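You operate a simulated robot arm through the tools that you are given. There is no shell and no other tool.

The job below is to be done with a simulated robot arm. You get a single attempt, and the scene is never put back.

## Task
Lift the big reel onto its shaft and latch the shaft.
Fine: wind the handwheel to LINE, push the shaft IN, turn the latch to HELD, then wind back to DOWN.

The check looks at the end state, three seconds after you hand in, the way a careful person would. Anything else that was tipped, shoved, dropped, spilled or broken makes it a failure.

## Robot
A 7-joint arm with a two-finger parallel gripper, fixed in place. Base frame: the origin is at the foot of the arm, x ahead of it, y to its left, z up. Readings come in mm, rad, newtons and seconds.
Its first joint turns from -2.897 to 2.897 rad. Payload 4.4 kg.
The TCP is the grasp point between the finger pads, 23 mm short of the fingertips. In the tool frame z runs along the fingers and y along their closing line. The gripper opens to 94 mm. The fingers are 38 mm wide and 10 mm thick; the gripper's body (54 by 96 mm) begins 39 mm behind the TCP.
Orientation is that of the tool frame in the base frame, as a unit quaternion [w, x, y, z]. With the fingers straight down and closing along the base's y, the tool's x points along the base's -x, its y along +y and its z along -z.

## Interface
- The arm moves only by the tool arm_command. Its argument "moves" is a list that holds one entry, the list of rows, each a list of 7 numbers: the finger opening in m, from 0 to 0.094, then the shift along the base's x, y, z in m, then the turn, a rotation vector about the base's x, y, z in rad. In form: [[[claw, x, y, z, wx, wy, wz], ...]]. A call has 1 to 20 rows; each row shifts and turns the commanded pose from where the row before left it. A row lasts 0.2 s, in which the tool goes at most 50 mm and 0.15 rad; a call with a longer step from one row to the next is refused whole, and so is a gripper value outside its range. A pose out of reach is approached as far as the arm can. The call stops where the force on the tool passes 90 N (or 10 N more than at its start, if that is more) or the arm is blocked; 0.2 s more then pass. Each finger travels about 72 mm/s and halts on what it meets, pressing with about 23 N; the grip force reading is that of the motor and also rises with nothing between the fingers. The clock runs only during rows and for 0.2 s after the last one: add rows that do not move to give the fingers time. The reply holds the time, the measured pose of the TCP, the force on the tool along the base axes, the opening and the grip force, in the units named above and with some noise, with the torque about the TCP (base axes, N m) and any sound that the robot's microphone picked up.
- Cameras (640 x 400 px; columns grow to the right, rows downward): "scene" is fixed at [229.7, 501.4, 1204.3]; the picture's right is [-0.19, -0.98, 0.00], its down [-0.37, 0.07, -0.93] and it looks along [0.91, -0.17, -0.38] (base axes); focal length 318 px, centre (320, 200). "wrist" rides on the gripper at [86, 16, -75] in the tool frame; the picture's right is [-0.18, 0.98, 0.00], its down [-0.58, -0.11, -0.81] and it looks along [-0.79, -0.15, 0.59] (tool axes); focal length 243 px, centre (320, 200). There is no depth. A picture from a camera that has moved, and an enlarged one, comes with that camera's place and axes in the base frame and with its lens. The place of the scene camera against the robot may be out by one fixed shift of up to 18 mm in any direction.
- grab_frame(camera): a new picture of that camera. It takes no simulated time.
- enlarge(camera, box): a new picture of the part [left, top, right, bottom] of that camera's present view, enlarged. It takes no simulated time.
- job_done(): hands the job in; it is judged then, once.

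Places have to be worked out from the pictures, the camera data and where the tool is seen. Open the gripper and draw the arm clear of the work before you hand the job in, unless the task says otherwise.

The tools are called after "Request:" as a command line: name --argument value ..., lists and objects as JSON in quotes. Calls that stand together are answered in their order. arm_command: Moves the arm, as the interface text tells. Its arguments: {"type":"object","properties":{"moves":{"type":"array","items":{"type":"array","items":{"type":"array","items":{"type":"number"}}}}},"required":["moves"]} The other tools are called the same way: grab_frame (camera) takes a picture; enlarge (camera, box) takes an enlarged picture of a part of a camera's view; job_done () hands the job in.

At the start:

```text
time_s: 0.0
eef_pos: [445.2, 451.2, 1090.1]
orientation: [0.0, 0.0, 1.0, 0.0]
force: [0.0, 0.8, -0.3]
moment: [0.02, 0.01, 0.02]
finger_gap: 93.7
grasp_force: 0.1
```

scene: 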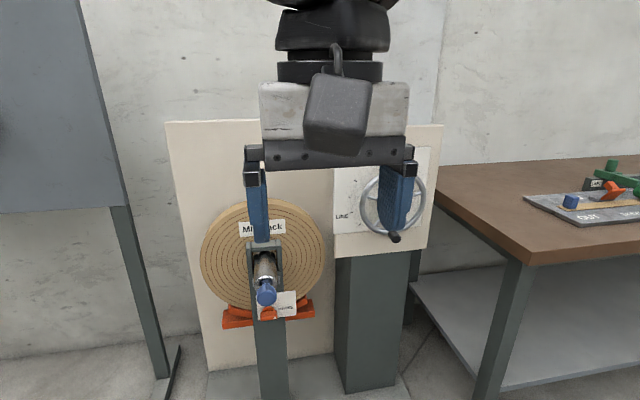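
wrist: 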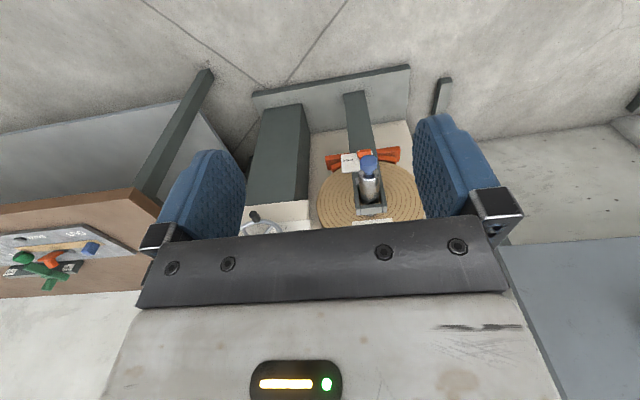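

I'll look more closely at the work area before moving: the reel, shaft, handwheel and their labels.

Request:
enlarge --camera "scene" --box '[160, 180, 350, 340]'

Request:
enlarge --camera "scene" --box '[320, 130, 450, 260]'

Request:
enlarge --camera "wrist" --box '[230, 80, 440, 250]'

Request:
enlarge --camera "scene" --box '[480, 140, 640, 250]'

```text
2.50 times, centred on (255, 260) of scene
camera zoom: at [229.7, 501.4, 1204.3], right [-0.19, -0.98, 0.0], down [-0.37, 0.07, -0.93], along [0.91, -0.17, -0.38], focal length 794 px, centre (482, 50)
```

zoom: 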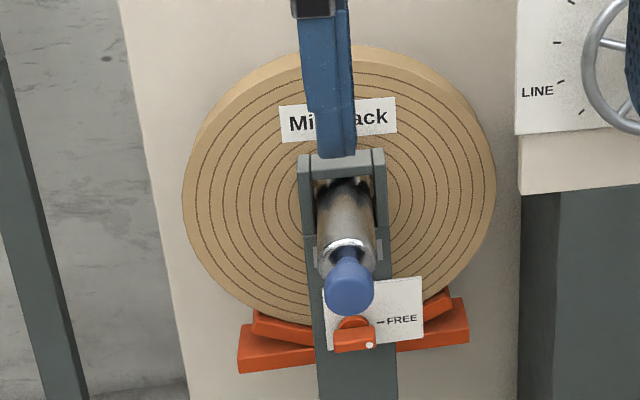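

```text
3.08 times, centred on (385, 195) of scene
camera zoom: at [229.7, 501.4, 1204.3], right [-0.19, -0.98, 0.0], down [-0.37, 0.07, -0.93], along [0.91, -0.17, -0.38], focal length 977 px, centre (120, 215)
```

zoom: 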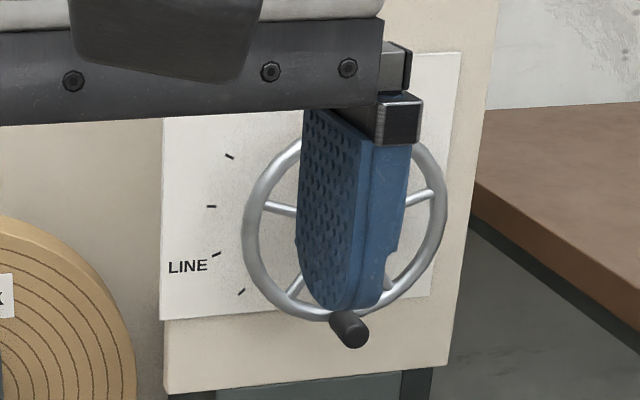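

```text
2.35 times, centred on (335, 165) of wrist
camera zoom: at [358.8, 465.9, 1164.4], right [0.18, 0.98, 0.0], down [0.58, -0.11, 0.81], along [0.79, -0.15, -0.59], focal length 571 px, centre (285, 282)
```

zoom: 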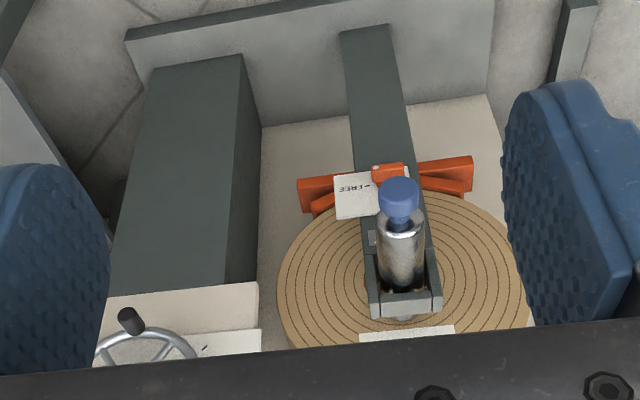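

```text
3.64 times, centred on (560, 195) of scene
camera zoom: at [229.7, 501.4, 1204.3], right [-0.19, -0.98, 0.0], down [-0.37, 0.07, -0.93], along [0.91, -0.17, -0.38], focal length 1155 px, centre (-553, 218)
```

zoom: 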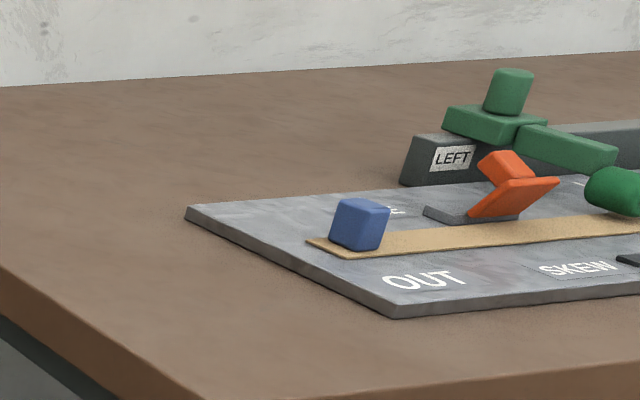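

The gripper hides part of the wheel and shaft in the scene view. I'll move it slowly to the right and slightly back at constant height. That clears the view and gives a second wrist-camera viewpoint for triangulation.

Request:
arm_command --moves '[[[0.094, -0.01, -0.04, 0.0, 0, 0, 0], [0.094, -0.01, -0.04, 0.0, 0, 0, 0], [0.094, -0.01, -0.04, 0.0, 0, 0, 0], [0.094, -0.01, -0.04, 0.0, 0, 0, 0], [0.094, -0.01, -0.04, 0.0, 0, 0, 0]]]'

Request:
grab_frame --camera "scene"

Request:
grab_frame --camera "wrist"

```text
time_s: 1.2
eef_pos: [394.9, 250.3, 1088.5]
orientation: [0.001, 0.0, 1.0, 0.001]
force: [-0.3, 0.2, -0.4]
moment: [0.04, 0.04, -0.02]
finger_gap: 93.8
grasp_force: 0.0
```

```text
taken
```

scene: 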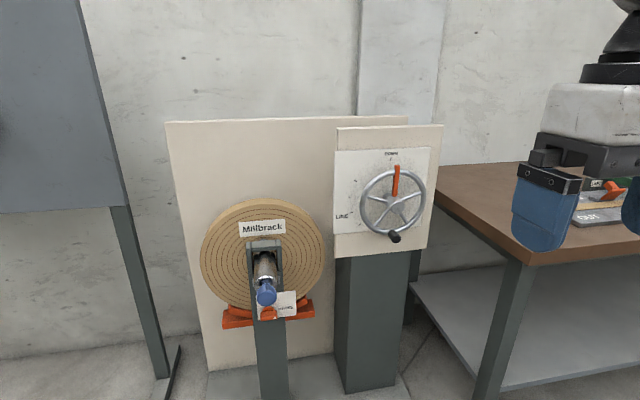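

```text
taken
camera wrist: at [309.3, 267.2, 1163.3], right [0.18, 0.98, 0.0], down [0.58, -0.11, 0.81], along [0.79, -0.15, -0.59], focal length 243 px, centre (320, 200)
```

wrist: 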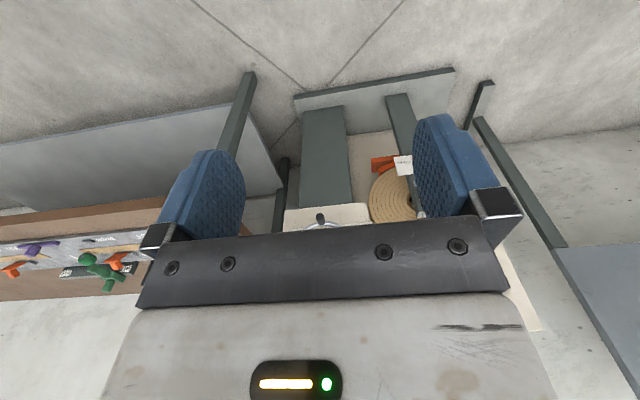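

Request:
enlarge --camera "scene" --box '[325, 125, 450, 265]'

Request:
enlarge --camera "scene" --box '[195, 190, 340, 335]'

Request:
enlarge --camera "wrist" --box '[270, 130, 440, 240]'

```text
2.86 times, centred on (388, 195) of scene
camera zoom: at [229.7, 501.4, 1204.3], right [-0.19, -0.98, 0.0], down [-0.37, 0.07, -0.93], along [0.91, -0.17, -0.38], focal length 908 px, centre (127, 214)
```

zoom: 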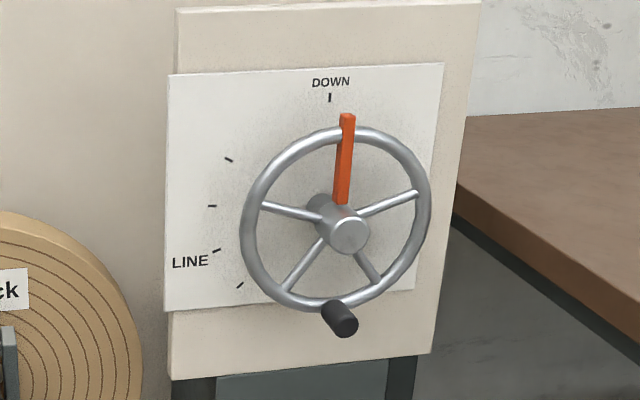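

```text
2.76 times, centred on (268, 262) of scene
camera zoom: at [229.7, 501.4, 1204.3], right [-0.19, -0.98, 0.0], down [-0.37, 0.07, -0.93], along [0.91, -0.17, -0.38], focal length 876 px, centre (465, 28)
```

zoom: 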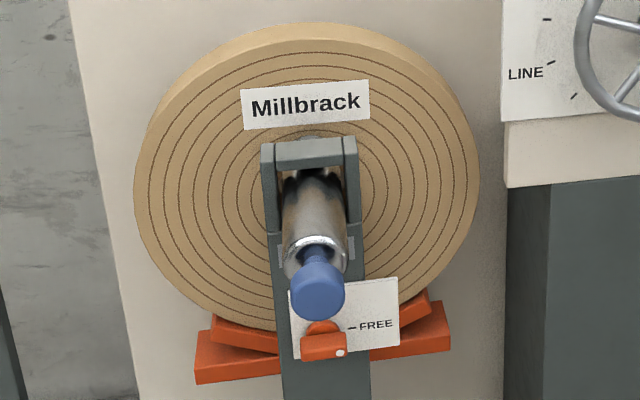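

```text
3.64 times, centred on (355, 185) of wrist
camera zoom: at [309.3, 267.2, 1163.3], right [0.18, 0.98, 0.0], down [0.58, -0.11, 0.81], along [0.79, -0.15, -0.59], focal length 882 px, centre (193, 254)
```

zoom: 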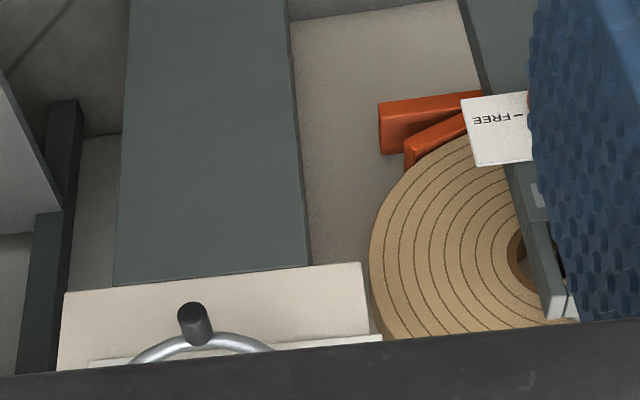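

Triangulating, the wheel's crank handle is near (1000, 131, 725) and the FREE label near (1034, 436, 495). The orange pointer sits at DOWN, so LINE is about 110° counter-clockwise. All the work faces -x, so I'll pitch the tool forward to point along +x, moving ahead gently.

Request:
arm_command --moves '[[[0.094, 0.02, 0.0, 0.0, 0, -0.1428, 0], [0.094, 0.02, 0.0, 0.0, 0, -0.1428, 0], [0.094, 0.02, 0.0, 0.0, 0, -0.1428, 0], [0.094, 0.02, 0.0, 0.0, 0, -0.1428, 0], [0.094, 0.02, 0.0, 0.0, 0, -0.1428, 0], [0.094, 0.02, 0.0, 0.0, 0, -0.1428, 0], [0.094, 0.02, 0.0, 0.0, 0, -0.1428, 0], [0.094, 0.02, 0.0, 0.0, 0, -0.1428, 0], [0.094, 0.02, 0.0, 0.0, 0, -0.1428, 0], [0.094, 0.02, 0.0, 0.0, 0, -0.1428, 0], [0.094, 0.02, 0.0, 0.0, 0, -0.1428, 0]]]'

Request:
grab_frame --camera "scene"

Request:
grab_frame --camera "wrist"

```text
time_s: 3.6
eef_pos: [615.2, 250.4, 1090.6]
orientation: [0.708, 0.001, 0.706, 0.001]
force: [0.0, -0.2, -0.7]
moment: [0.01, 0.03, 0.0]
finger_gap: 94.2
grasp_force: 0.0
```

```text
taken
```

scene: 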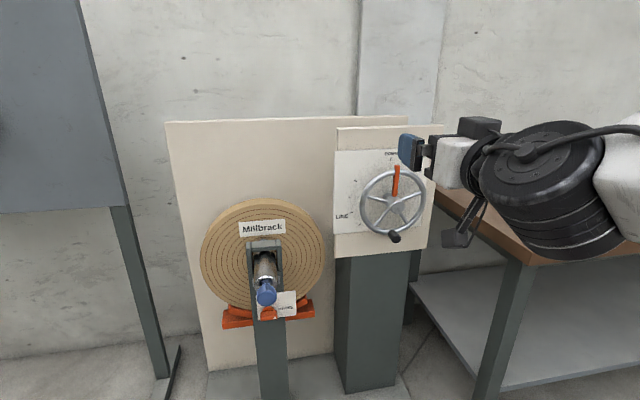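

```text
taken
camera wrist: at [541.1, 265.9, 1004.3], right [0.0, 0.98, 0.19], down [-0.81, -0.11, 0.58], along [0.59, -0.15, 0.79], focal length 243 px, centre (320, 200)
```

wrist: 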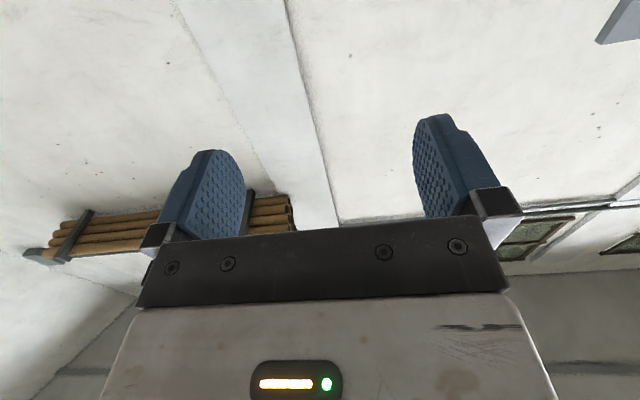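

The tool now points along +x, but the wrist camera is underneath looking up. I'll roll the tool about +x by 90° first to find the feasible direction, aiming to bring the camera to the top.

Request:
arm_command --moves '[[[0.094, 0, 0, 0, 0.1428, 0, 0], [0.094, 0, 0, 0, 0.1428, 0, 0], [0.094, 0, 0, 0, 0.1428, 0, 0], [0.094, 0, 0, 0, 0.1428, 0, 0], [0.094, 0, 0, 0, 0.1428, 0, 0], [0.094, 0, 0, 0, 0.1428, 0, 0], [0.094, 0, 0, 0, 0.1428, 0, 0], [0.094, 0, 0, 0, 0.1428, 0, 0], [0.094, 0, 0, 0, 0.1428, 0, 0], [0.094, 0, 0, 0, 0.1428, 0, 0], [0.094, 0, 0, 0, 0.1428, 0, 0]]]'

Request:
grab_frame --camera "wrist"

```text
time_s: 6.0
eef_pos: [520.1, 239.8, 1334.7]
orientation: [0.491, 0.504, 0.521, 0.483]
force: [0.3, -0.3, 1.2]
moment: [-0.01, 0.0, -0.02]
finger_gap: 94.0
grasp_force: 0.0
out of reach, approached as far as the arm can: row 5, 6, 7, 8, 9, 10, 11
```

```text
taken
camera wrist: at [446.6, 325.9, 1352.0], right [0.05, -0.16, 0.99], down [-0.81, -0.59, -0.05], along [0.59, -0.79, -0.16], focal length 243 px, centre (320, 200)
```

wrist: 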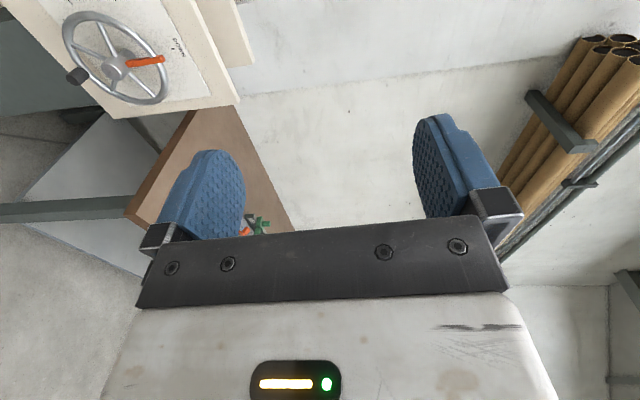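

Positive roll runs into a joint limit and the arm drifted up. I'll undo that roll and check where the pose returns to.

Request:
arm_command --moves '[[[0.094, 0, 0, 0, -0.1428, 0, 0], [0.094, 0, 0, 0, -0.1428, 0, 0], [0.094, 0, 0, 0, -0.1428, 0, 0], [0.094, 0, 0, 0, -0.1428, 0, 0], [0.094, 0, 0, 0, -0.1428, 0, 0], [0.094, 0, 0, 0, -0.1428, 0, 0], [0.094, 0, 0, 0, -0.1428, 0, 0], [0.094, 0, 0, 0, -0.1428, 0, 0], [0.094, 0, 0, 0, -0.1428, 0, 0], [0.094, 0, 0, 0, -0.1428, 0, 0], [0.094, 0, 0, 0, -0.1428, 0, 0]]]'

```text
time_s: 8.4
eef_pos: [520.6, 240.3, 1333.0]
orientation: [0.704, 0.007, 0.71, -0.027]
force: [-0.4, 0.1, -1.1]
moment: [0.02, -0.02, -0.02]
finger_gap: 94.3
grasp_force: 0.1
```

The pose is back to tool-forward, but higher up. Now I'll try the negative roll direction while coming back down.

Request:
arm_command --moves '[[[0.094, 0, 0, -0.03, -0.1428, 0, 0], [0.094, 0, 0, -0.03, -0.1428, 0, 0], [0.094, 0, 0, -0.03, -0.1428, 0, 0], [0.094, 0, 0, -0.03, -0.1428, 0, 0], [0.094, 0, 0, -0.03, -0.1428, 0, 0], [0.094, 0, 0, -0.03, -0.1428, 0, 0], [0.094, 0, 0, -0.03, -0.1428, 0, 0], [0.094, 0, 0, -0.03, -0.1428, 0, 0], [0.094, 0, 0, 0, -0.1428, 0, 0], [0.094, 0, 0, 0, -0.1428, 0, 0], [0.094, 0, 0, 0, -0.1428, 0, 0]]]'

Request:
grab_frame --camera "wrist"

Request:
grab_frame --camera "scene"

```text
time_s: 10.8
eef_pos: [521.0, 239.9, 1093.9]
orientation: [-0.504, 0.493, -0.482, 0.521]
force: [-0.1, 0.0, -0.3]
moment: [0.01, -0.03, 0.04]
finger_gap: 93.7
grasp_force: 0.1
```

```text
taken
camera wrist: at [447.5, 153.4, 1076.7], right [0.05, 0.16, -0.99], down [-0.81, 0.59, 0.05], along [0.59, 0.79, 0.16], focal length 243 px, centre (320, 200)
```

wrist: 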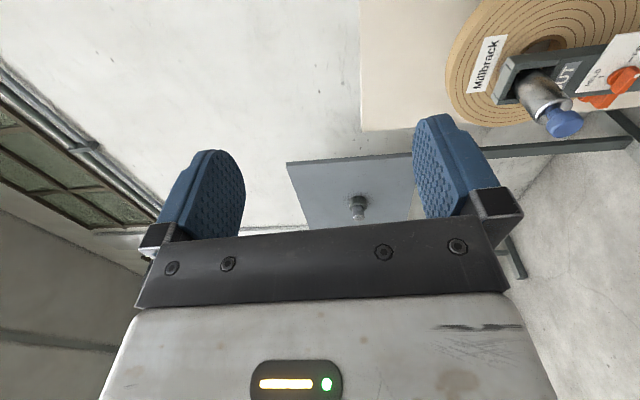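

```text
taken
```

scene: 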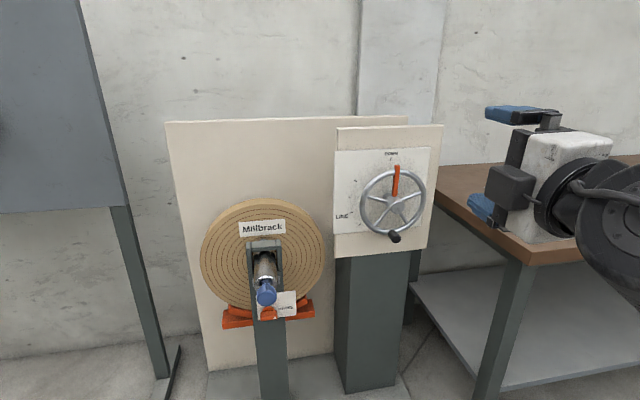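

Negative roll works with no reach problem. I'll zoom in on the shaft and latch from this side view.

Request:
enlarge --camera "wrist" --box '[440, 0, 640, 150]'

```text
2.67 times, centred on (540, 75) of wrist
camera zoom: at [447.5, 153.4, 1076.7], right [0.05, 0.16, -0.99], down [-0.81, 0.59, 0.05], along [0.59, 0.79, 0.16], focal length 647 px, centre (-267, 533)
```

zoom: 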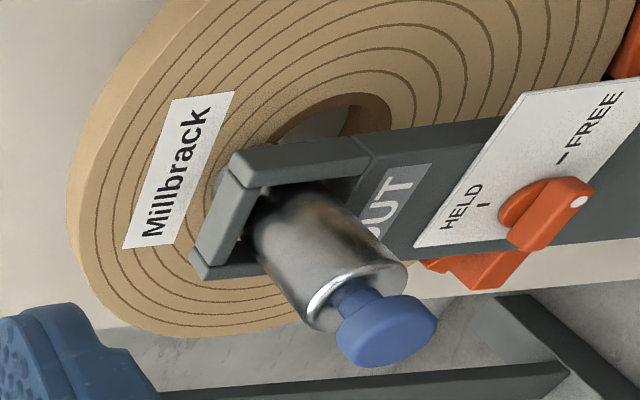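

The picture shows HELD at 12 o'clock and FREE at 3 o'clock. The latch bar's white dot points to FREE, so it needs a 90° CCW turn. The blue knob triangulates near (855, 507, 684). I'll roll another -90° to bring the camera on top and check that the range allows it.

Request:
arm_command --moves '[[[0.094, 0, 0, 0, -0.1428, 0, 0], [0.094, 0, 0, 0, -0.1428, 0, 0], [0.094, 0, 0, 0, -0.1428, 0, 0], [0.094, 0, 0, 0, -0.1428, 0, 0], [0.094, 0, 0, 0, -0.1428, 0, 0], [0.094, 0, 0, 0, -0.1428, 0, 0], [0.094, 0, 0, 0, -0.1428, 0, 0], [0.094, 0, 0, 0, -0.1428, 0, 0], [0.094, 0, 0, 0, -0.1428, 0, 0], [0.094, 0, 0, 0, -0.1428, 0, 0], [0.094, 0, 0, 0, -0.1428, 0, 0]]]'

Request:
grab_frame --camera "wrist"

```text
time_s: 13.2
eef_pos: [521.1, 241.3, 1093.2]
orientation: [-0.007, 0.704, 0.029, 0.71]
force: [0.0, 0.8, -0.1]
moment: [0.0, 0.0, 0.01]
finger_gap: 94.1
grasp_force: 0.0
```

```text
taken
camera wrist: at [446.3, 222.1, 1180.2], right [0.05, -0.99, -0.16], down [-0.81, 0.05, -0.59], along [0.59, 0.16, -0.79], focal length 243 px, centre (320, 200)
```

wrist: 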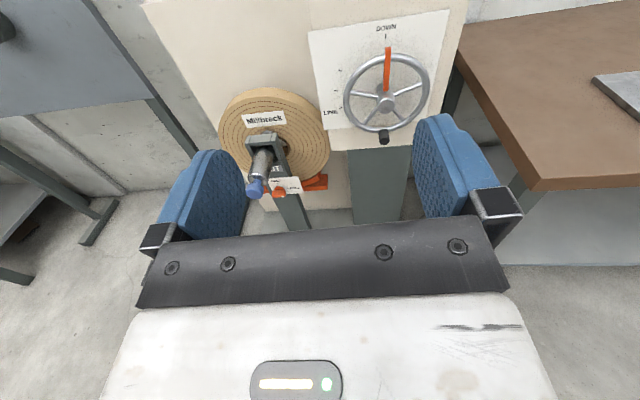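

Roll -180° works and the wrist camera gives an upright view of everything. I'll zoom in here, then correct the small orientation error and shift sideways for a good triangulation baseline.

Request:
enlarge --camera "wrist" --box '[300, 10, 460, 150]'

Request:
enlarge --camera "wrist" --box '[210, 80, 340, 210]'

Request:
arm_command --moves '[[[0.094, 0, -0.04, -0.02, 0.031, 0.007, -0.051], [0.094, 0, -0.04, -0.02, 0, 0, 0], [0.094, 0, -0.04, -0.02, 0, 0, 0], [0.094, 0, -0.04, -0.02, 0, 0, 0], [0.094, 0, -0.04, -0.02, 0, 0, 0]]]'

Request:
grab_frame --camera "wrist"

```text
2.86 times, centred on (380, 80) of wrist
camera zoom: at [446.3, 222.1, 1180.2], right [0.05, -0.99, -0.16], down [-0.81, 0.05, -0.59], along [0.59, 0.16, -0.79], focal length 693 px, centre (149, 543)
```

zoom: 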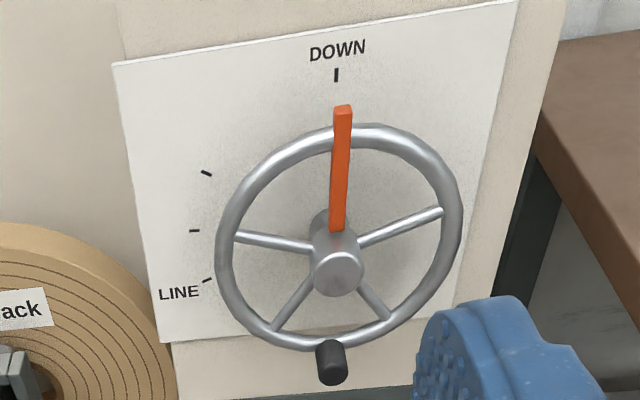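

```text
3.08 times, centred on (275, 145) of wrist
camera zoom: at [446.3, 222.1, 1180.2], right [0.05, -0.99, -0.16], down [-0.81, 0.05, -0.59], along [0.59, 0.16, -0.79], focal length 746 px, centre (458, 369)
```

zoom: 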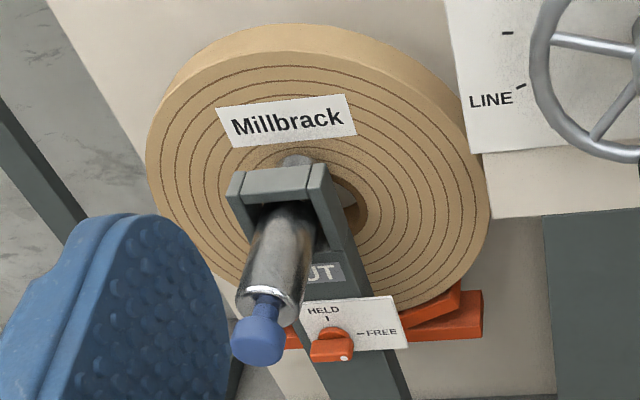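

```text
time_s: 14.6
eef_pos: [526.7, 45.9, 796.9]
orientation: [0.026, 0.85, 0.02, 0.525]
force: [-1.2, -0.8, -0.7]
moment: [-0.02, -0.09, 0.0]
finger_gap: 94.2
grasp_force: 0.0
out of reach, approached as far as the arm can: row 5
stopped in row 5: the arm was blocked; the commanded pose is now the measured one
```

```text
taken
camera wrist: at [499.4, 36.6, 908.7], right [-0.07, -0.99, -0.1], down [-0.98, 0.09, -0.17], along [0.17, 0.09, -0.98], focal length 243 px, centre (320, 200)
```

wrist: 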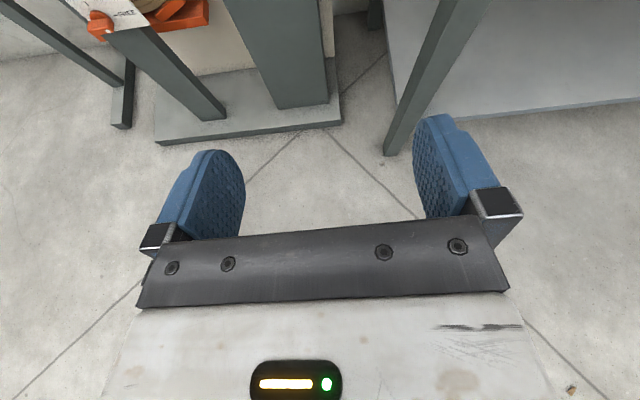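

That pose was too close to the base for a horizontal tool, so the arm folded to a limit. I'll check the scene before recovering.

Request:
grab_frame --camera "scene"

```text
taken
```

scene: 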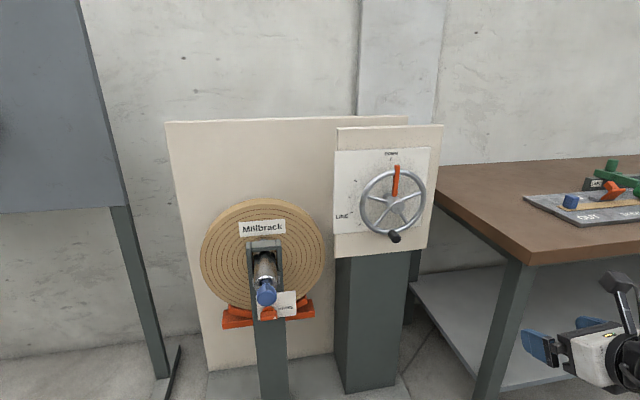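

Nothing was touched. I'll move left, forward and up, away from the fold limit, keeping the orientation for now.

Request:
arm_command --moves '[[[0.094, 0.01, 0.03, 0.03, 0, 0, 0], [0.094, 0.01, 0.03, 0.03, 0, 0, 0], [0.094, 0.02, 0.03, 0.03, 0, 0, 0], [0.094, 0.02, 0.03, 0.03, 0, 0, 0], [0.094, 0.02, 0.03, 0.03, 0, 0, 0], [0.094, 0.02, 0.03, 0.02, 0, 0, 0], [0.094, 0.02, 0.02, 0.0, 0, 0, 0]]]'

```text
time_s: 16.2
eef_pos: [644.7, 245.8, 965.5]
orientation: [0.026, 0.85, 0.02, 0.525]
force: [1.1, -0.2, -0.1]
moment: [-0.04, 0.0, 0.02]
finger_gap: 93.9
grasp_force: 0.1
```

Now I'll level the tool: pitch up about 26° and trim the roll and yaw.

Request:
arm_command --moves '[[[0.094, 0.01, 0, 0, 0, -0.1157, 0], [0.094, 0.01, 0, 0, 0, -0.1157, 0], [0.094, 0.01, 0, 0, 0, -0.1157, 0], [0.094, 0, 0, 0, 0, -0.1157, 0], [0.094, 0, 0, 0, 0.061, 0, 0.023]]]'

Request:
grab_frame --camera "wrist"

```text
time_s: 17.4
eef_pos: [674.9, 246.2, 966.6]
orientation: [0.0, 0.707, 0.0, 0.707]
force: [0.4, 0.2, -1.0]
moment: [-0.04, -0.02, 0.0]
finger_gap: 94.2
grasp_force: 0.0
```

```text
taken
camera wrist: at [602.1, 229.0, 1052.9], right [0.0, -0.98, -0.18], down [-0.81, 0.11, -0.58], along [0.59, 0.15, -0.79], focal length 243 px, centre (320, 200)
```

wrist: 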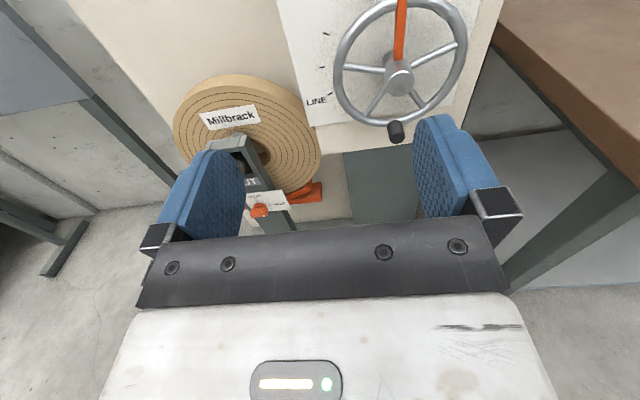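

Orientation is now exact. I'll take close-ups here, then shift 150 mm left for a proper stereo baseline.

Request:
enlarge --camera "wrist" --box '[290, 0, 490, 150]'

Request:
enlarge --camera "wrist" --box '[170, 70, 350, 230]'

Request:
arm_command --moves '[[[0.094, 0, 0.04, 0, 0, 0, 0], [0.094, 0, 0.04, 0, 0, 0, 0], [0.094, 0, 0.04, 0, 0, 0, 0], [0.094, 0, 0.04, 0, 0, 0, 0], [0.094, 0, 0, 0, 0, 0, 0]]]'

Request:
grab_frame --camera "wrist"

Request:
enlarge --camera "wrist" --box '[400, 0, 600, 150]'

Request:
enlarge --camera "wrist" --box '[230, 70, 410, 230]'

```text
2.67 times, centred on (390, 75) of wrist
camera zoom: at [602.1, 229.0, 1052.9], right [0.0, -0.98, -0.18], down [-0.81, 0.11, -0.58], along [0.59, 0.15, -0.79], focal length 647 px, centre (133, 533)
```

zoom: 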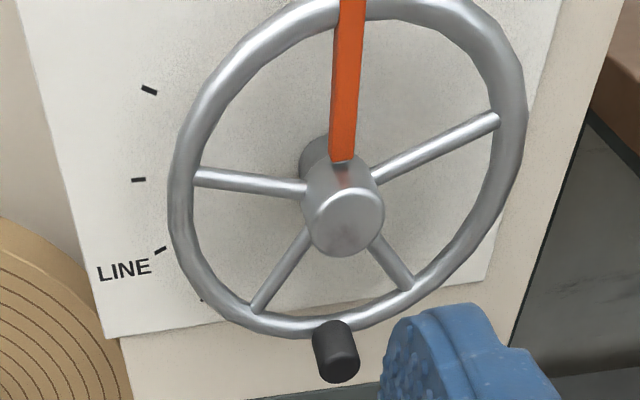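

```text
2.50 times, centred on (260, 150) of wrist
camera zoom: at [602.1, 229.0, 1052.9], right [0.0, -0.98, -0.18], down [-0.81, 0.11, -0.58], along [0.59, 0.15, -0.79], focal length 606 px, centre (470, 325)
```

zoom: 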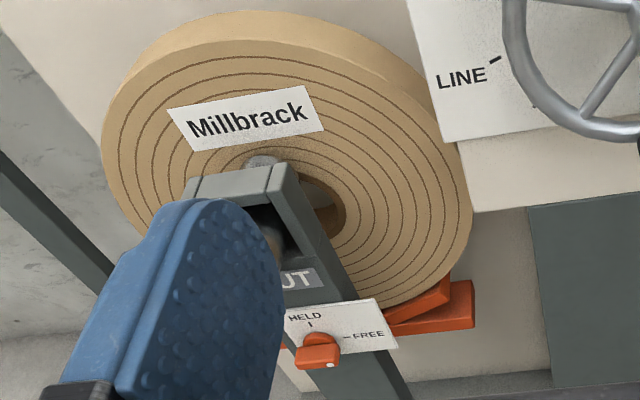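

```text
time_s: 18.6
eef_pos: [677.2, 407.9, 967.6]
orientation: [0.001, 0.709, 0.0, 0.705]
force: [-0.4, -0.1, 0.9]
moment: [-0.03, 0.0, -0.01]
finger_gap: 94.2
grasp_force: 0.0
```

```text
taken
camera wrist: at [602.9, 390.6, 1054.0], right [0.0, -0.98, -0.18], down [-0.81, 0.11, -0.58], along [0.59, 0.15, -0.79], focal length 243 px, centre (320, 200)
```

wrist: 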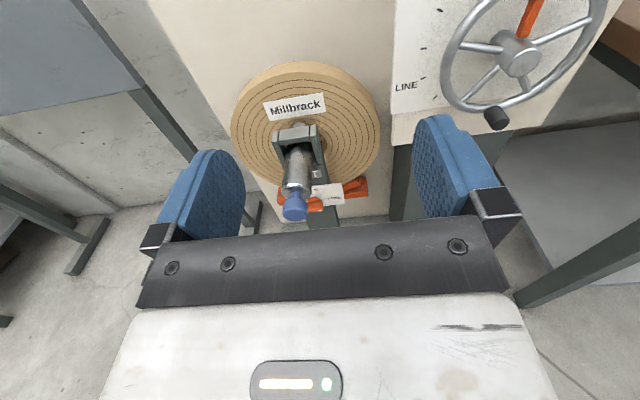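

```text
2.67 times, centred on (500, 75) of wrist
camera zoom: at [602.9, 390.6, 1054.0], right [0.0, -0.98, -0.18], down [-0.81, 0.11, -0.58], along [0.59, 0.15, -0.79], focal length 647 px, centre (-160, 533)
```

zoom: 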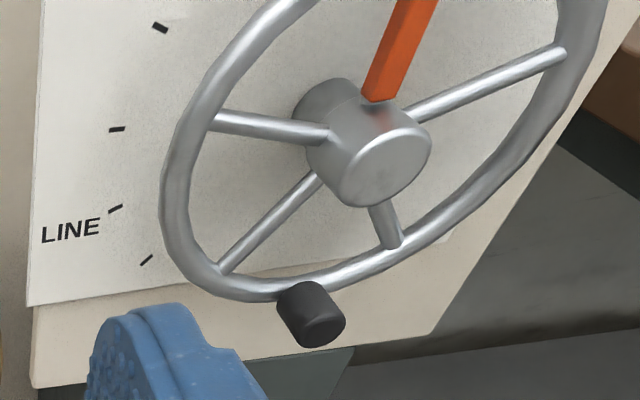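

```text
2.50 times, centred on (320, 150) of wrist
camera zoom: at [602.9, 390.6, 1054.0], right [0.0, -0.98, -0.18], down [-0.81, 0.11, -0.58], along [0.59, 0.15, -0.79], focal length 606 px, centre (320, 325)
```

zoom: 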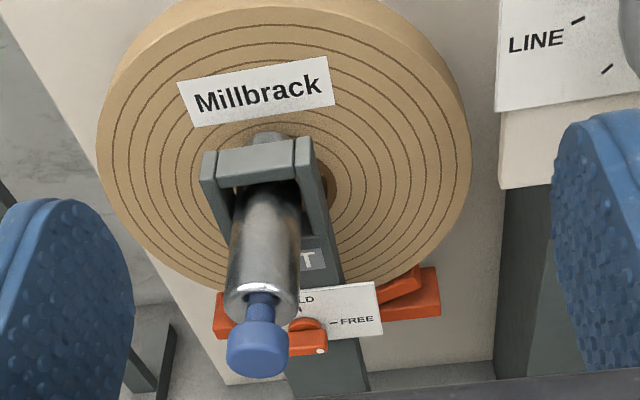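

Stereo from these two views puts the wheel hub face near (939, 151, 858) and the crank handle end near (930, 151, 767), a radius of about 91 mm. LINE is about 113° CCW of the top, and the latch is near (971, 507, 515). I'll move toward a pre-grasp in front of the crank while rolling back toward roll 0, so the fingers can follow the arc.

Request:
arm_command --moves '[[[0.094, 0.0043, -0.0257, -0.0068, 0.1428, 0, 0], [0.094, 0.0043, -0.0257, -0.0068, 0.1428, 0, 0], [0.094, 0.0043, -0.0257, -0.0068, 0.1428, 0, 0], [0.094, 0.0043, -0.0257, -0.0068, 0.1428, 0, 0], [0.094, 0.0043, -0.0257, -0.0068, 0.1428, 0, 0], [0.094, 0.0043, -0.0257, -0.0068, 0.1428, 0, 0], [0.094, 0.0043, -0.0257, -0.0068, 0.1428, 0, 0], [0.094, 0.0043, -0.0257, -0.0068, 0.1428, 0, 0], [0.094, 0.0043, -0.0257, -0.0068, 0.1428, 0, 0], [0.094, 0.0043, -0.0257, -0.0068, 0.1428, 0, 0]]]'

Request:
grab_frame --camera "wrist"

Request:
grab_frame --camera "scene"

```text
time_s: 20.8
eef_pos: [719.1, 150.1, 897.6]
orientation: [-0.465, 0.534, -0.462, 0.534]
force: [0.0, 0.6, 0.2]
moment: [0.03, 0.03, 0.03]
finger_gap: 93.9
grasp_force: 0.0
```

```text
taken
camera wrist: at [645.4, 60.4, 894.9], right [0.0, 0.04, -1.0], down [-0.81, 0.59, 0.03], along [0.59, 0.81, 0.04], focal length 243 px, centre (320, 200)
```

wrist: 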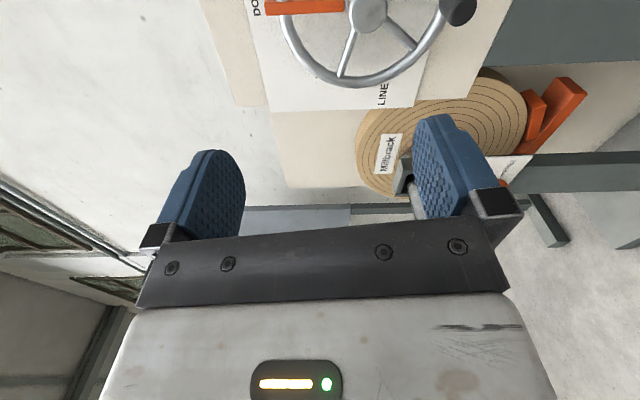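

```text
taken
```

scene: 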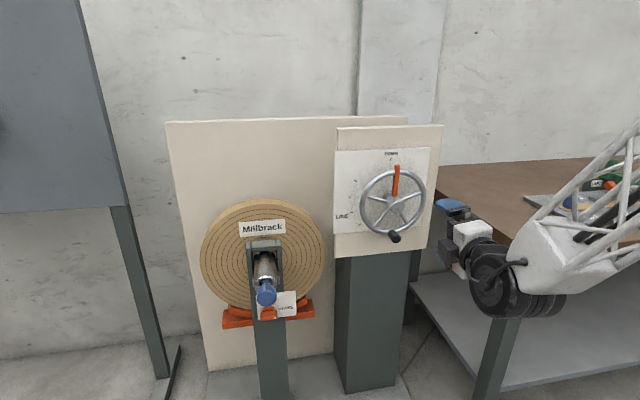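

No reach problems so far. I'll finish the roll to 0° while descending to crank height, staying about 65 mm short of the handle.

Request:
arm_command --moves '[[[0.094, 0.01, 0, -0.011, 0.1428, 0, 0], [0.094, 0.01, 0, -0.011, 0.1428, 0, 0], [0.094, 0.01, 0, -0.011, 0.1428, 0, 0], [0.094, 0.01, 0, -0.011, 0.1428, 0, 0], [0.094, 0.01, 0, -0.011, 0.1428, 0, 0], [0.094, 0.01, 0, -0.011, 0.1428, 0, 0], [0.094, 0.01, 0, -0.011, 0.1428, 0, 0], [0.094, 0.01, 0, -0.011, 0.1428, 0, 0], [0.094, 0.01, 0, -0.011, 0.1428, 0, 0], [0.094, 0.01, 0, -0.011, 0.1428, 0, 0], [0.094, 0.01, 0, -0.011, 0.1428, 0, 0], [0.094, 0.01, 0, -0.011, 0.1428, 0, 0]]]'

Request:
grab_frame --camera "wrist"

Request:
grab_frame --camera "scene"

```text
time_s: 23.4
eef_pos: [839.0, 150.9, 767.8]
orientation: [0.709, 0.002, 0.706, -0.001]
force: [0.0, 0.0, -0.4]
moment: [-0.02, 0.0, -0.02]
finger_gap: 94.1
grasp_force: 0.1
```

```text
taken
camera wrist: at [765.8, 165.7, 680.7], right [0.0, 0.98, 0.18], down [-0.81, -0.11, 0.58], along [0.59, -0.15, 0.79], focal length 243 px, centre (320, 200)
```

wrist: 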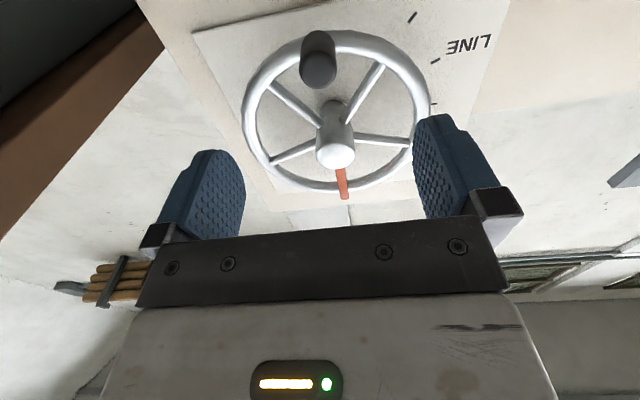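

```text
taken
```

scene: 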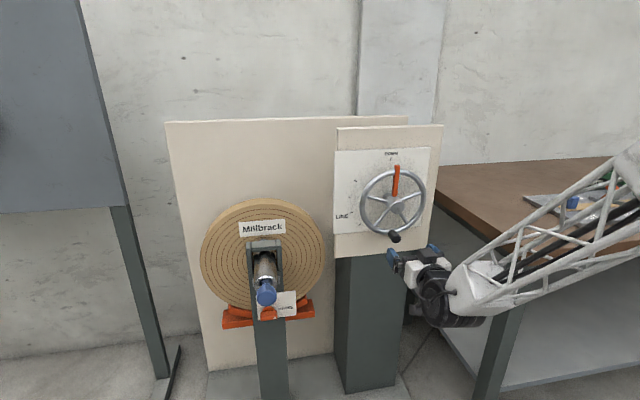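

The crank handle lies directly ahead between the fingers. I'll zoom in to confirm the alignment before advancing.

Request:
enlarge --camera "wrist" --box '[230, 10, 450, 210]'

Request:
enlarge --camera "scene" --box '[340, 130, 520, 340]'

```text
2.00 times, centred on (340, 110) of wrist
camera zoom: at [765.8, 165.7, 680.7], right [0.0, 0.98, 0.18], down [-0.81, -0.11, 0.58], along [0.59, -0.15, 0.79], focal length 485 px, centre (280, 380)
```

zoom: 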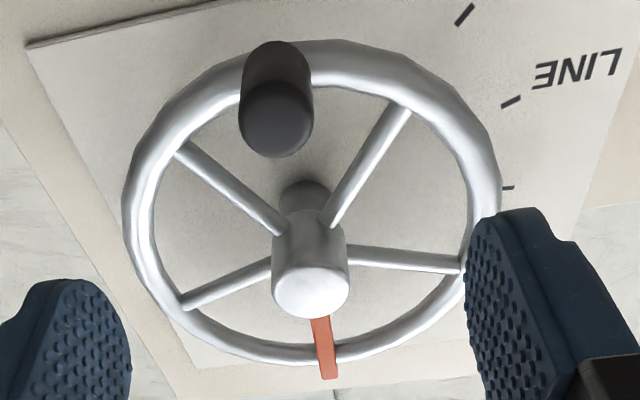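

```text
1.90 times, centred on (430, 235) of scene
camera zoom: at [229.7, 501.4, 1204.3], right [-0.19, -0.98, 0.0], down [-0.37, 0.07, -0.93], along [0.91, -0.17, -0.38], focal length 605 px, centre (110, 133)
```

zoom: 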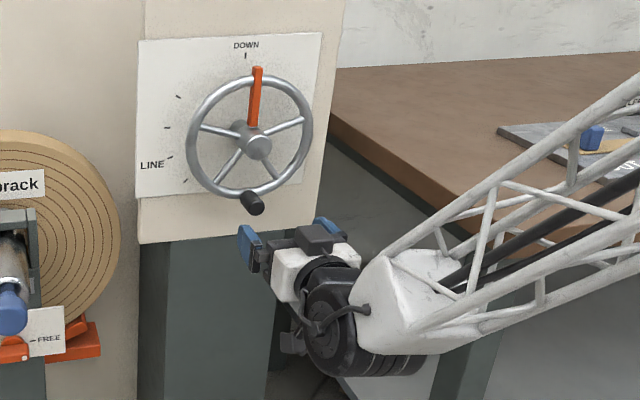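

Combining the upper and lower views (a much better baseline) gives the hub centre at y≈149, z≈851 and the crank end face at (935, 149, 760), radius 91. I'll trim to that height, advance so the pads overlap the handle, and look before closing.

Request:
arm_command --moves '[[[0.094, 0.0, -0.002, -0.0078, 0, 0, 0], [0.094, 0.03, 0, 0, 0, 0, 0], [0.094, 0.03, 0, 0, 0, 0, 0], [0.094, 0.02, 0, 0, 0, 0, 0], [0.094, 0.01, 0, 0, 0, 0, 0], [0.094, 0, 0, 0, 0, 0, 0]]]'

Request:
grab_frame --camera "wrist"

Request:
enlarge --camera "scene" --box '[340, 130, 520, 340]'

```text
time_s: 24.8
eef_pos: [918.2, 148.7, 759.1]
orientation: [0.707, 0.002, 0.707, -0.004]
force: [-0.6, -0.4, 0.4]
moment: [0.03, -0.02, 0.0]
finger_gap: 93.9
grasp_force: 0.1
out of reach, approached as far as the arm can: row 4
```

```text
taken
camera wrist: at [845.7, 166.6, 673.0], right [0.01, 0.98, 0.18], down [-0.81, -0.1, 0.58], along [0.59, -0.15, 0.79], focal length 243 px, centre (320, 200)
```

wrist: 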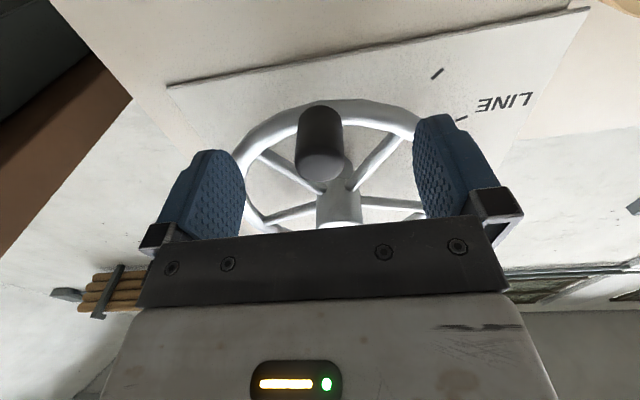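

```text
1.90 times, centred on (430, 235) of scene
camera zoom: at [229.7, 501.4, 1204.3], right [-0.19, -0.98, 0.0], down [-0.37, 0.07, -0.93], along [0.91, -0.17, -0.38], focal length 605 px, centre (110, 133)
```

zoom: 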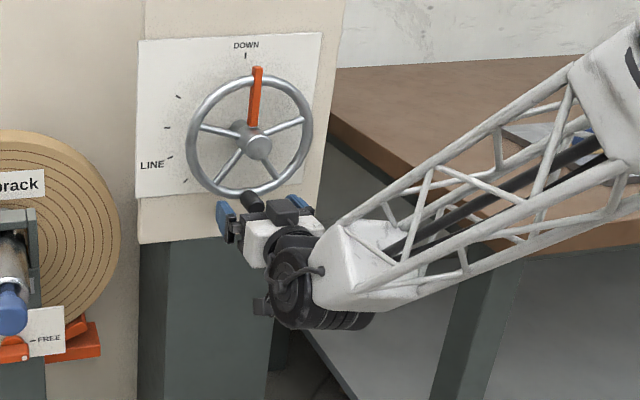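

The tips overlap the handle by only ~6 mm, and one row was flagged as out of reach, probably the roll joint near its limit. I'll back the roll off about 20° and advance in small steps.

Request:
arm_command --moves '[[[0.094, 0.0, 0, 0, -0.12, 0, 0.005], [0.094, 0.0, 0, 0, -0.12, 0, 0.005], [0.094, 0.0, 0, 0, -0.12, 0, 0], [0.094, 0.004, 0, 0, 0, 0, 0], [0.094, 0.004, 0, 0, 0, 0, 0], [0.094, 0.004, 0, 0, 0, 0, 0], [0.094, 0, 0, 0, 0, 0, 0]]]'

Request:
grab_frame --camera "wrist"

```text
time_s: 26.4
eef_pos: [855.4, 149.1, 811.2]
orientation: [0.695, -0.128, 0.696, -0.127]
force: [-0.6, -0.9, 0.4]
moment: [-0.02, 0.01, 0.0]
finger_gap: 94.1
grasp_force: 0.1
out of reach, approached as far as the arm can: row 1, 2, 3
```

```text
taken
camera wrist: at [782.4, 132.5, 724.3], right [0.0, 0.98, -0.18], down [-0.81, 0.1, 0.58], along [0.59, 0.14, 0.79], focal length 243 px, centre (320, 200)
```

wrist: 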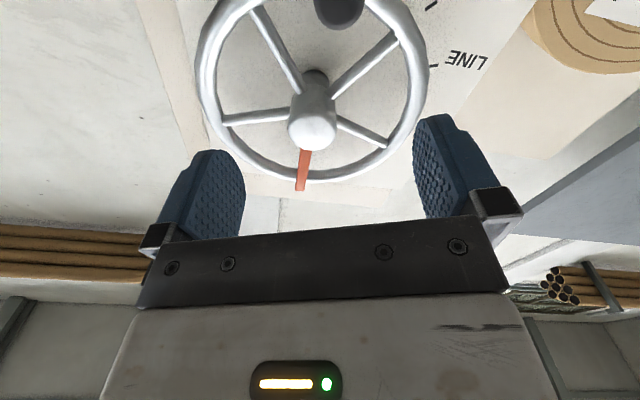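

The solver backed away when I rolled at that spot, so this corner of the workspace is tight for a level tool. I'll look at the arm's posture to understand the limit.

Request:
grab_frame --camera "scene"

```text
taken
```

scene: 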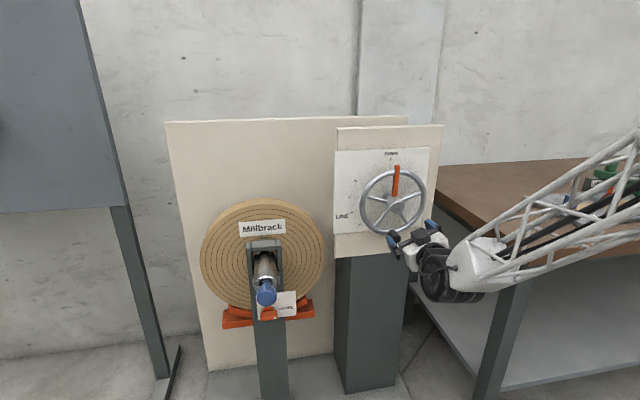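

The forearm comes down steeply (about 50°), so the wrist bend is likely what limits a level tool here. I'll probe gently in free space at this height, 40 mm forward and still clear of everything.

Request:
arm_command --moves '[[[0.094, 0.01, 0, 0, 0, 0, 0], [0.094, 0.01, 0, 0, 0, 0, 0], [0.094, 0.01, 0, 0, 0, 0, 0], [0.094, 0.01, 0, 0, 0, 0, 0]]]'

```text
time_s: 27.4
eef_pos: [895.7, 150.5, 811.0]
orientation: [0.695, -0.127, 0.696, -0.128]
force: [0.8, -1.4, 0.1]
moment: [0.01, -0.01, -0.02]
finger_gap: 94.3
grasp_force: 0.1
```

That worked. Now I'll step straight down to crank height at this x.

Request:
arm_command --moves '[[[0.094, 0, 0, -0.01, 0, 0, 0], [0.094, 0, 0, -0.01, 0, 0, 0], [0.094, 0, 0, -0.01, 0, 0, 0], [0.094, 0, 0, -0.01, 0, 0, 0], [0.094, 0, 0, -0.011, 0, 0, 0]]]'

```text
time_s: 28.6
eef_pos: [895.7, 158.9, 761.7]
orientation: [0.695, -0.126, 0.696, -0.128]
force: [0.1, -0.2, 0.1]
moment: [0.02, -0.02, 0.02]
finger_gap: 93.9
grasp_force: 0.0
out of reach, approached as far as the arm can: row 1, 4
```

It got there with a small y drift; small steps seem to let the solver cope. I'll continue in 5 mm steps toward the handle, correcting y.

Request:
arm_command --moves '[[[0.094, 0.0, -0.005, 0, 0, 0, 0], [0.094, 0.0, -0.005, 0, 0, 0, 0], [0.094, 0.005, 0, 0, 0, 0, 0], [0.094, 0.005, 0, 0, 0, 0, 0], [0.094, 0.005, 0, 0, 0, 0, 0], [0.094, 0.005, 0, 0, 0, 0, 0], [0.094, 0.005, 0, 0, 0, 0, 0]]]'

```text
time_s: 30.2
eef_pos: [920.2, 159.5, 761.1]
orientation: [0.695, -0.126, 0.696, -0.128]
force: [0.2, 0.2, -0.3]
moment: [-0.01, 0.03, 0.01]
finger_gap: 94.0
grasp_force: 0.1
out of reach, approached as far as the arm can: row 1, 2
```

Only -y motions hit a limit, which fits a wrist joint stop when the tool is level and the forearm is steep. A tool pitched about 40° down relaxes that and still grips the crank. I'll retreat, then pitch down and remove the 20° roll in free space.

Request:
arm_command --moves '[[[0.094, -0.025, 0, 0.006, 0, 0, 0], [0.094, -0.025, 0, 0.006, 0, 0, 0], [0.094, -0.025, 0, 0.006, 0, 0, 0], [0.094, -0.025, 0, 0.006, 0, 0, 0], [0.094, 0, 0, 0, 0, 0.14, 0], [0.094, 0, 0, 0, 0, 0.14, 0], [0.094, 0, 0, 0, 0, 0.14, 0], [0.094, 0, 0, 0, 0, 0.14, 0], [0.094, 0, 0, 0, 0, 0.14, 0]]]'

Request:
grab_frame --camera "scene"

```text
time_s: 32.2
eef_pos: [819.0, 159.3, 784.5]
orientation: [0.415, -0.165, 0.892, -0.071]
force: [0.7, 0.1, -0.9]
moment: [0.02, 0.02, 0.04]
finger_gap: 94.1
grasp_force: 0.0
```

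```text
taken
```

scene: 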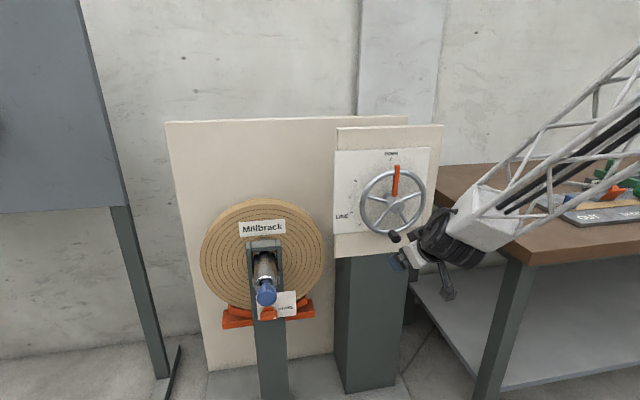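

No limits hit. Now I'll take out the roll about the tool axis and centre y on the crank.

Request:
arm_command --moves '[[[0.094, 0, -0.003, 0, 0.0918, 0, -0.0773], [0.094, 0, -0.003, 0, 0.0918, 0, -0.0773], [0.094, 0, -0.004, 0, 0.0918, 0, -0.0773], [0.094, 0, 0, 0, 0, 0, 0]]]'

Request:
grab_frame --camera "wrist"

```text
time_s: 33.2
eef_pos: [820.8, 148.7, 783.5]
orientation: [0.423, -0.002, 0.906, 0.005]
force: [-0.8, 0.4, 1.0]
moment: [0.02, -0.04, 0.05]
finger_gap: 94.1
grasp_force: 0.1
```

```text
taken
camera wrist: at [707.9, 163.1, 767.2], right [0.11, 0.98, 0.15], down [-0.25, -0.12, 0.96], along [0.96, -0.14, 0.23], focal length 243 px, centre (320, 200)
```

wrist: 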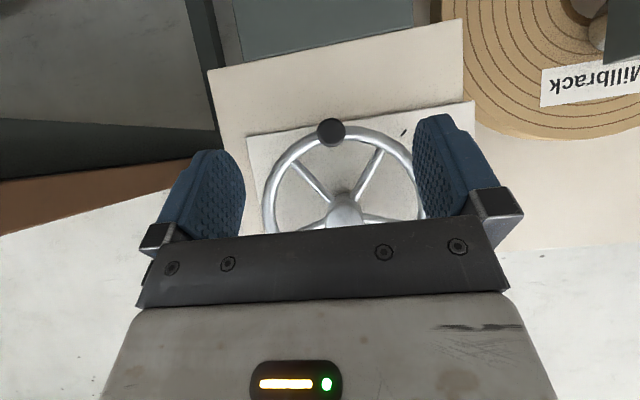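

The handle appears head-on and confirms (935, 149, 760). I'll advance so the pads straddle the first ~20 mm of the handle, staying clear of the rim.

Request:
arm_command --moves '[[[0.094, 0.0225, 0, -0.0035, 0, 0, 0], [0.094, 0.0225, 0, -0.0035, 0, 0, 0], [0.094, 0.0225, 0, -0.0035, 0, 0, 0], [0.094, 0.0225, 0, -0.0035, 0, 0, 0], [0.094, 0.0225, 0, -0.0035, 0, 0, 0], [0.094, 0, 0, 0, 0, 0, 0]]]'

Request:
grab_frame --camera "wrist"

Request:
enlarge --camera "scene" --box '[340, 130, 520, 340]'

```text
time_s: 34.6
eef_pos: [932.9, 147.2, 768.8]
orientation: [0.423, -0.002, 0.906, 0.003]
force: [0.2, 0.5, -0.3]
moment: [0.01, 0.0, -0.02]
finger_gap: 94.0
grasp_force: 0.0
```

```text
taken
camera wrist: at [820.5, 163.2, 750.6], right [0.11, 0.98, 0.15], down [-0.25, -0.12, 0.96], along [0.96, -0.14, 0.23], focal length 243 px, centre (320, 200)
```

wrist: 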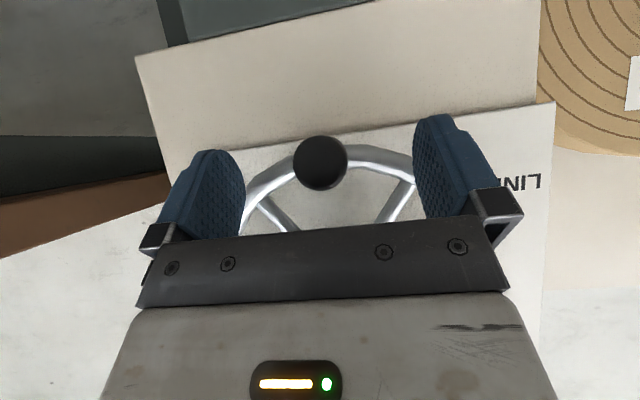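

```text
1.90 times, centred on (430, 235) of scene
camera zoom: at [229.7, 501.4, 1204.3], right [-0.19, -0.98, 0.0], down [-0.37, 0.07, -0.93], along [0.91, -0.17, -0.38], focal length 605 px, centre (110, 133)
```

zoom: 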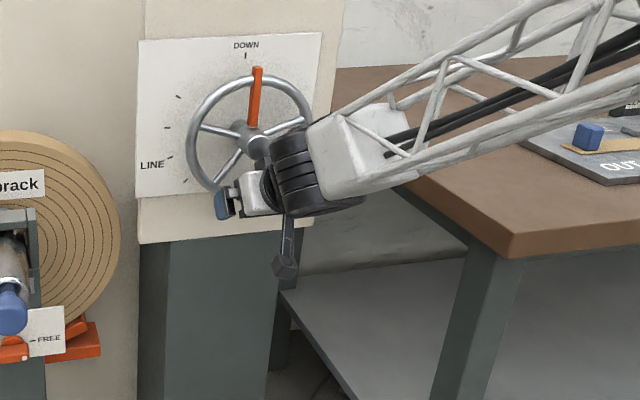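

The handle is centred between the pads. I'll close on it.

Request:
arm_command --moves '[[[0.02, 0, 0, 0, 0, 0, 0], [0.015, 0, 0, 0, 0, 0, 0], [0.015, 0, 0, 0, 0, 0, 0], [0.015, 0, 0, 0, 0, 0, 0], [0.015, 0, 0, 0, 0, 0, 0]]]'

Request:
grab_frame --camera "wrist"

```text
time_s: 35.8
eef_pos: [932.3, 149.7, 768.1]
orientation: [0.423, -0.003, 0.906, 0.004]
force: [6.1, 25.5, -3.3]
moment: [0.24, -0.07, -0.89]
finger_gap: 26.0
grasp_force: 45.3
```

```text
taken
camera wrist: at [820.3, 164.1, 750.7], right [0.11, 0.98, 0.15], down [-0.25, -0.12, 0.96], along [0.96, -0.14, 0.23], focal length 243 px, centre (320, 200)
```

wrist: 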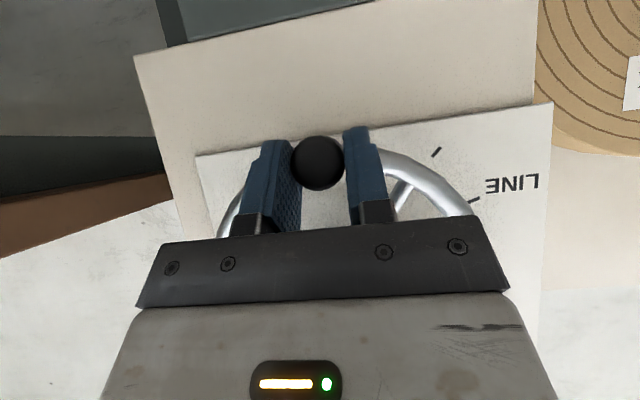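

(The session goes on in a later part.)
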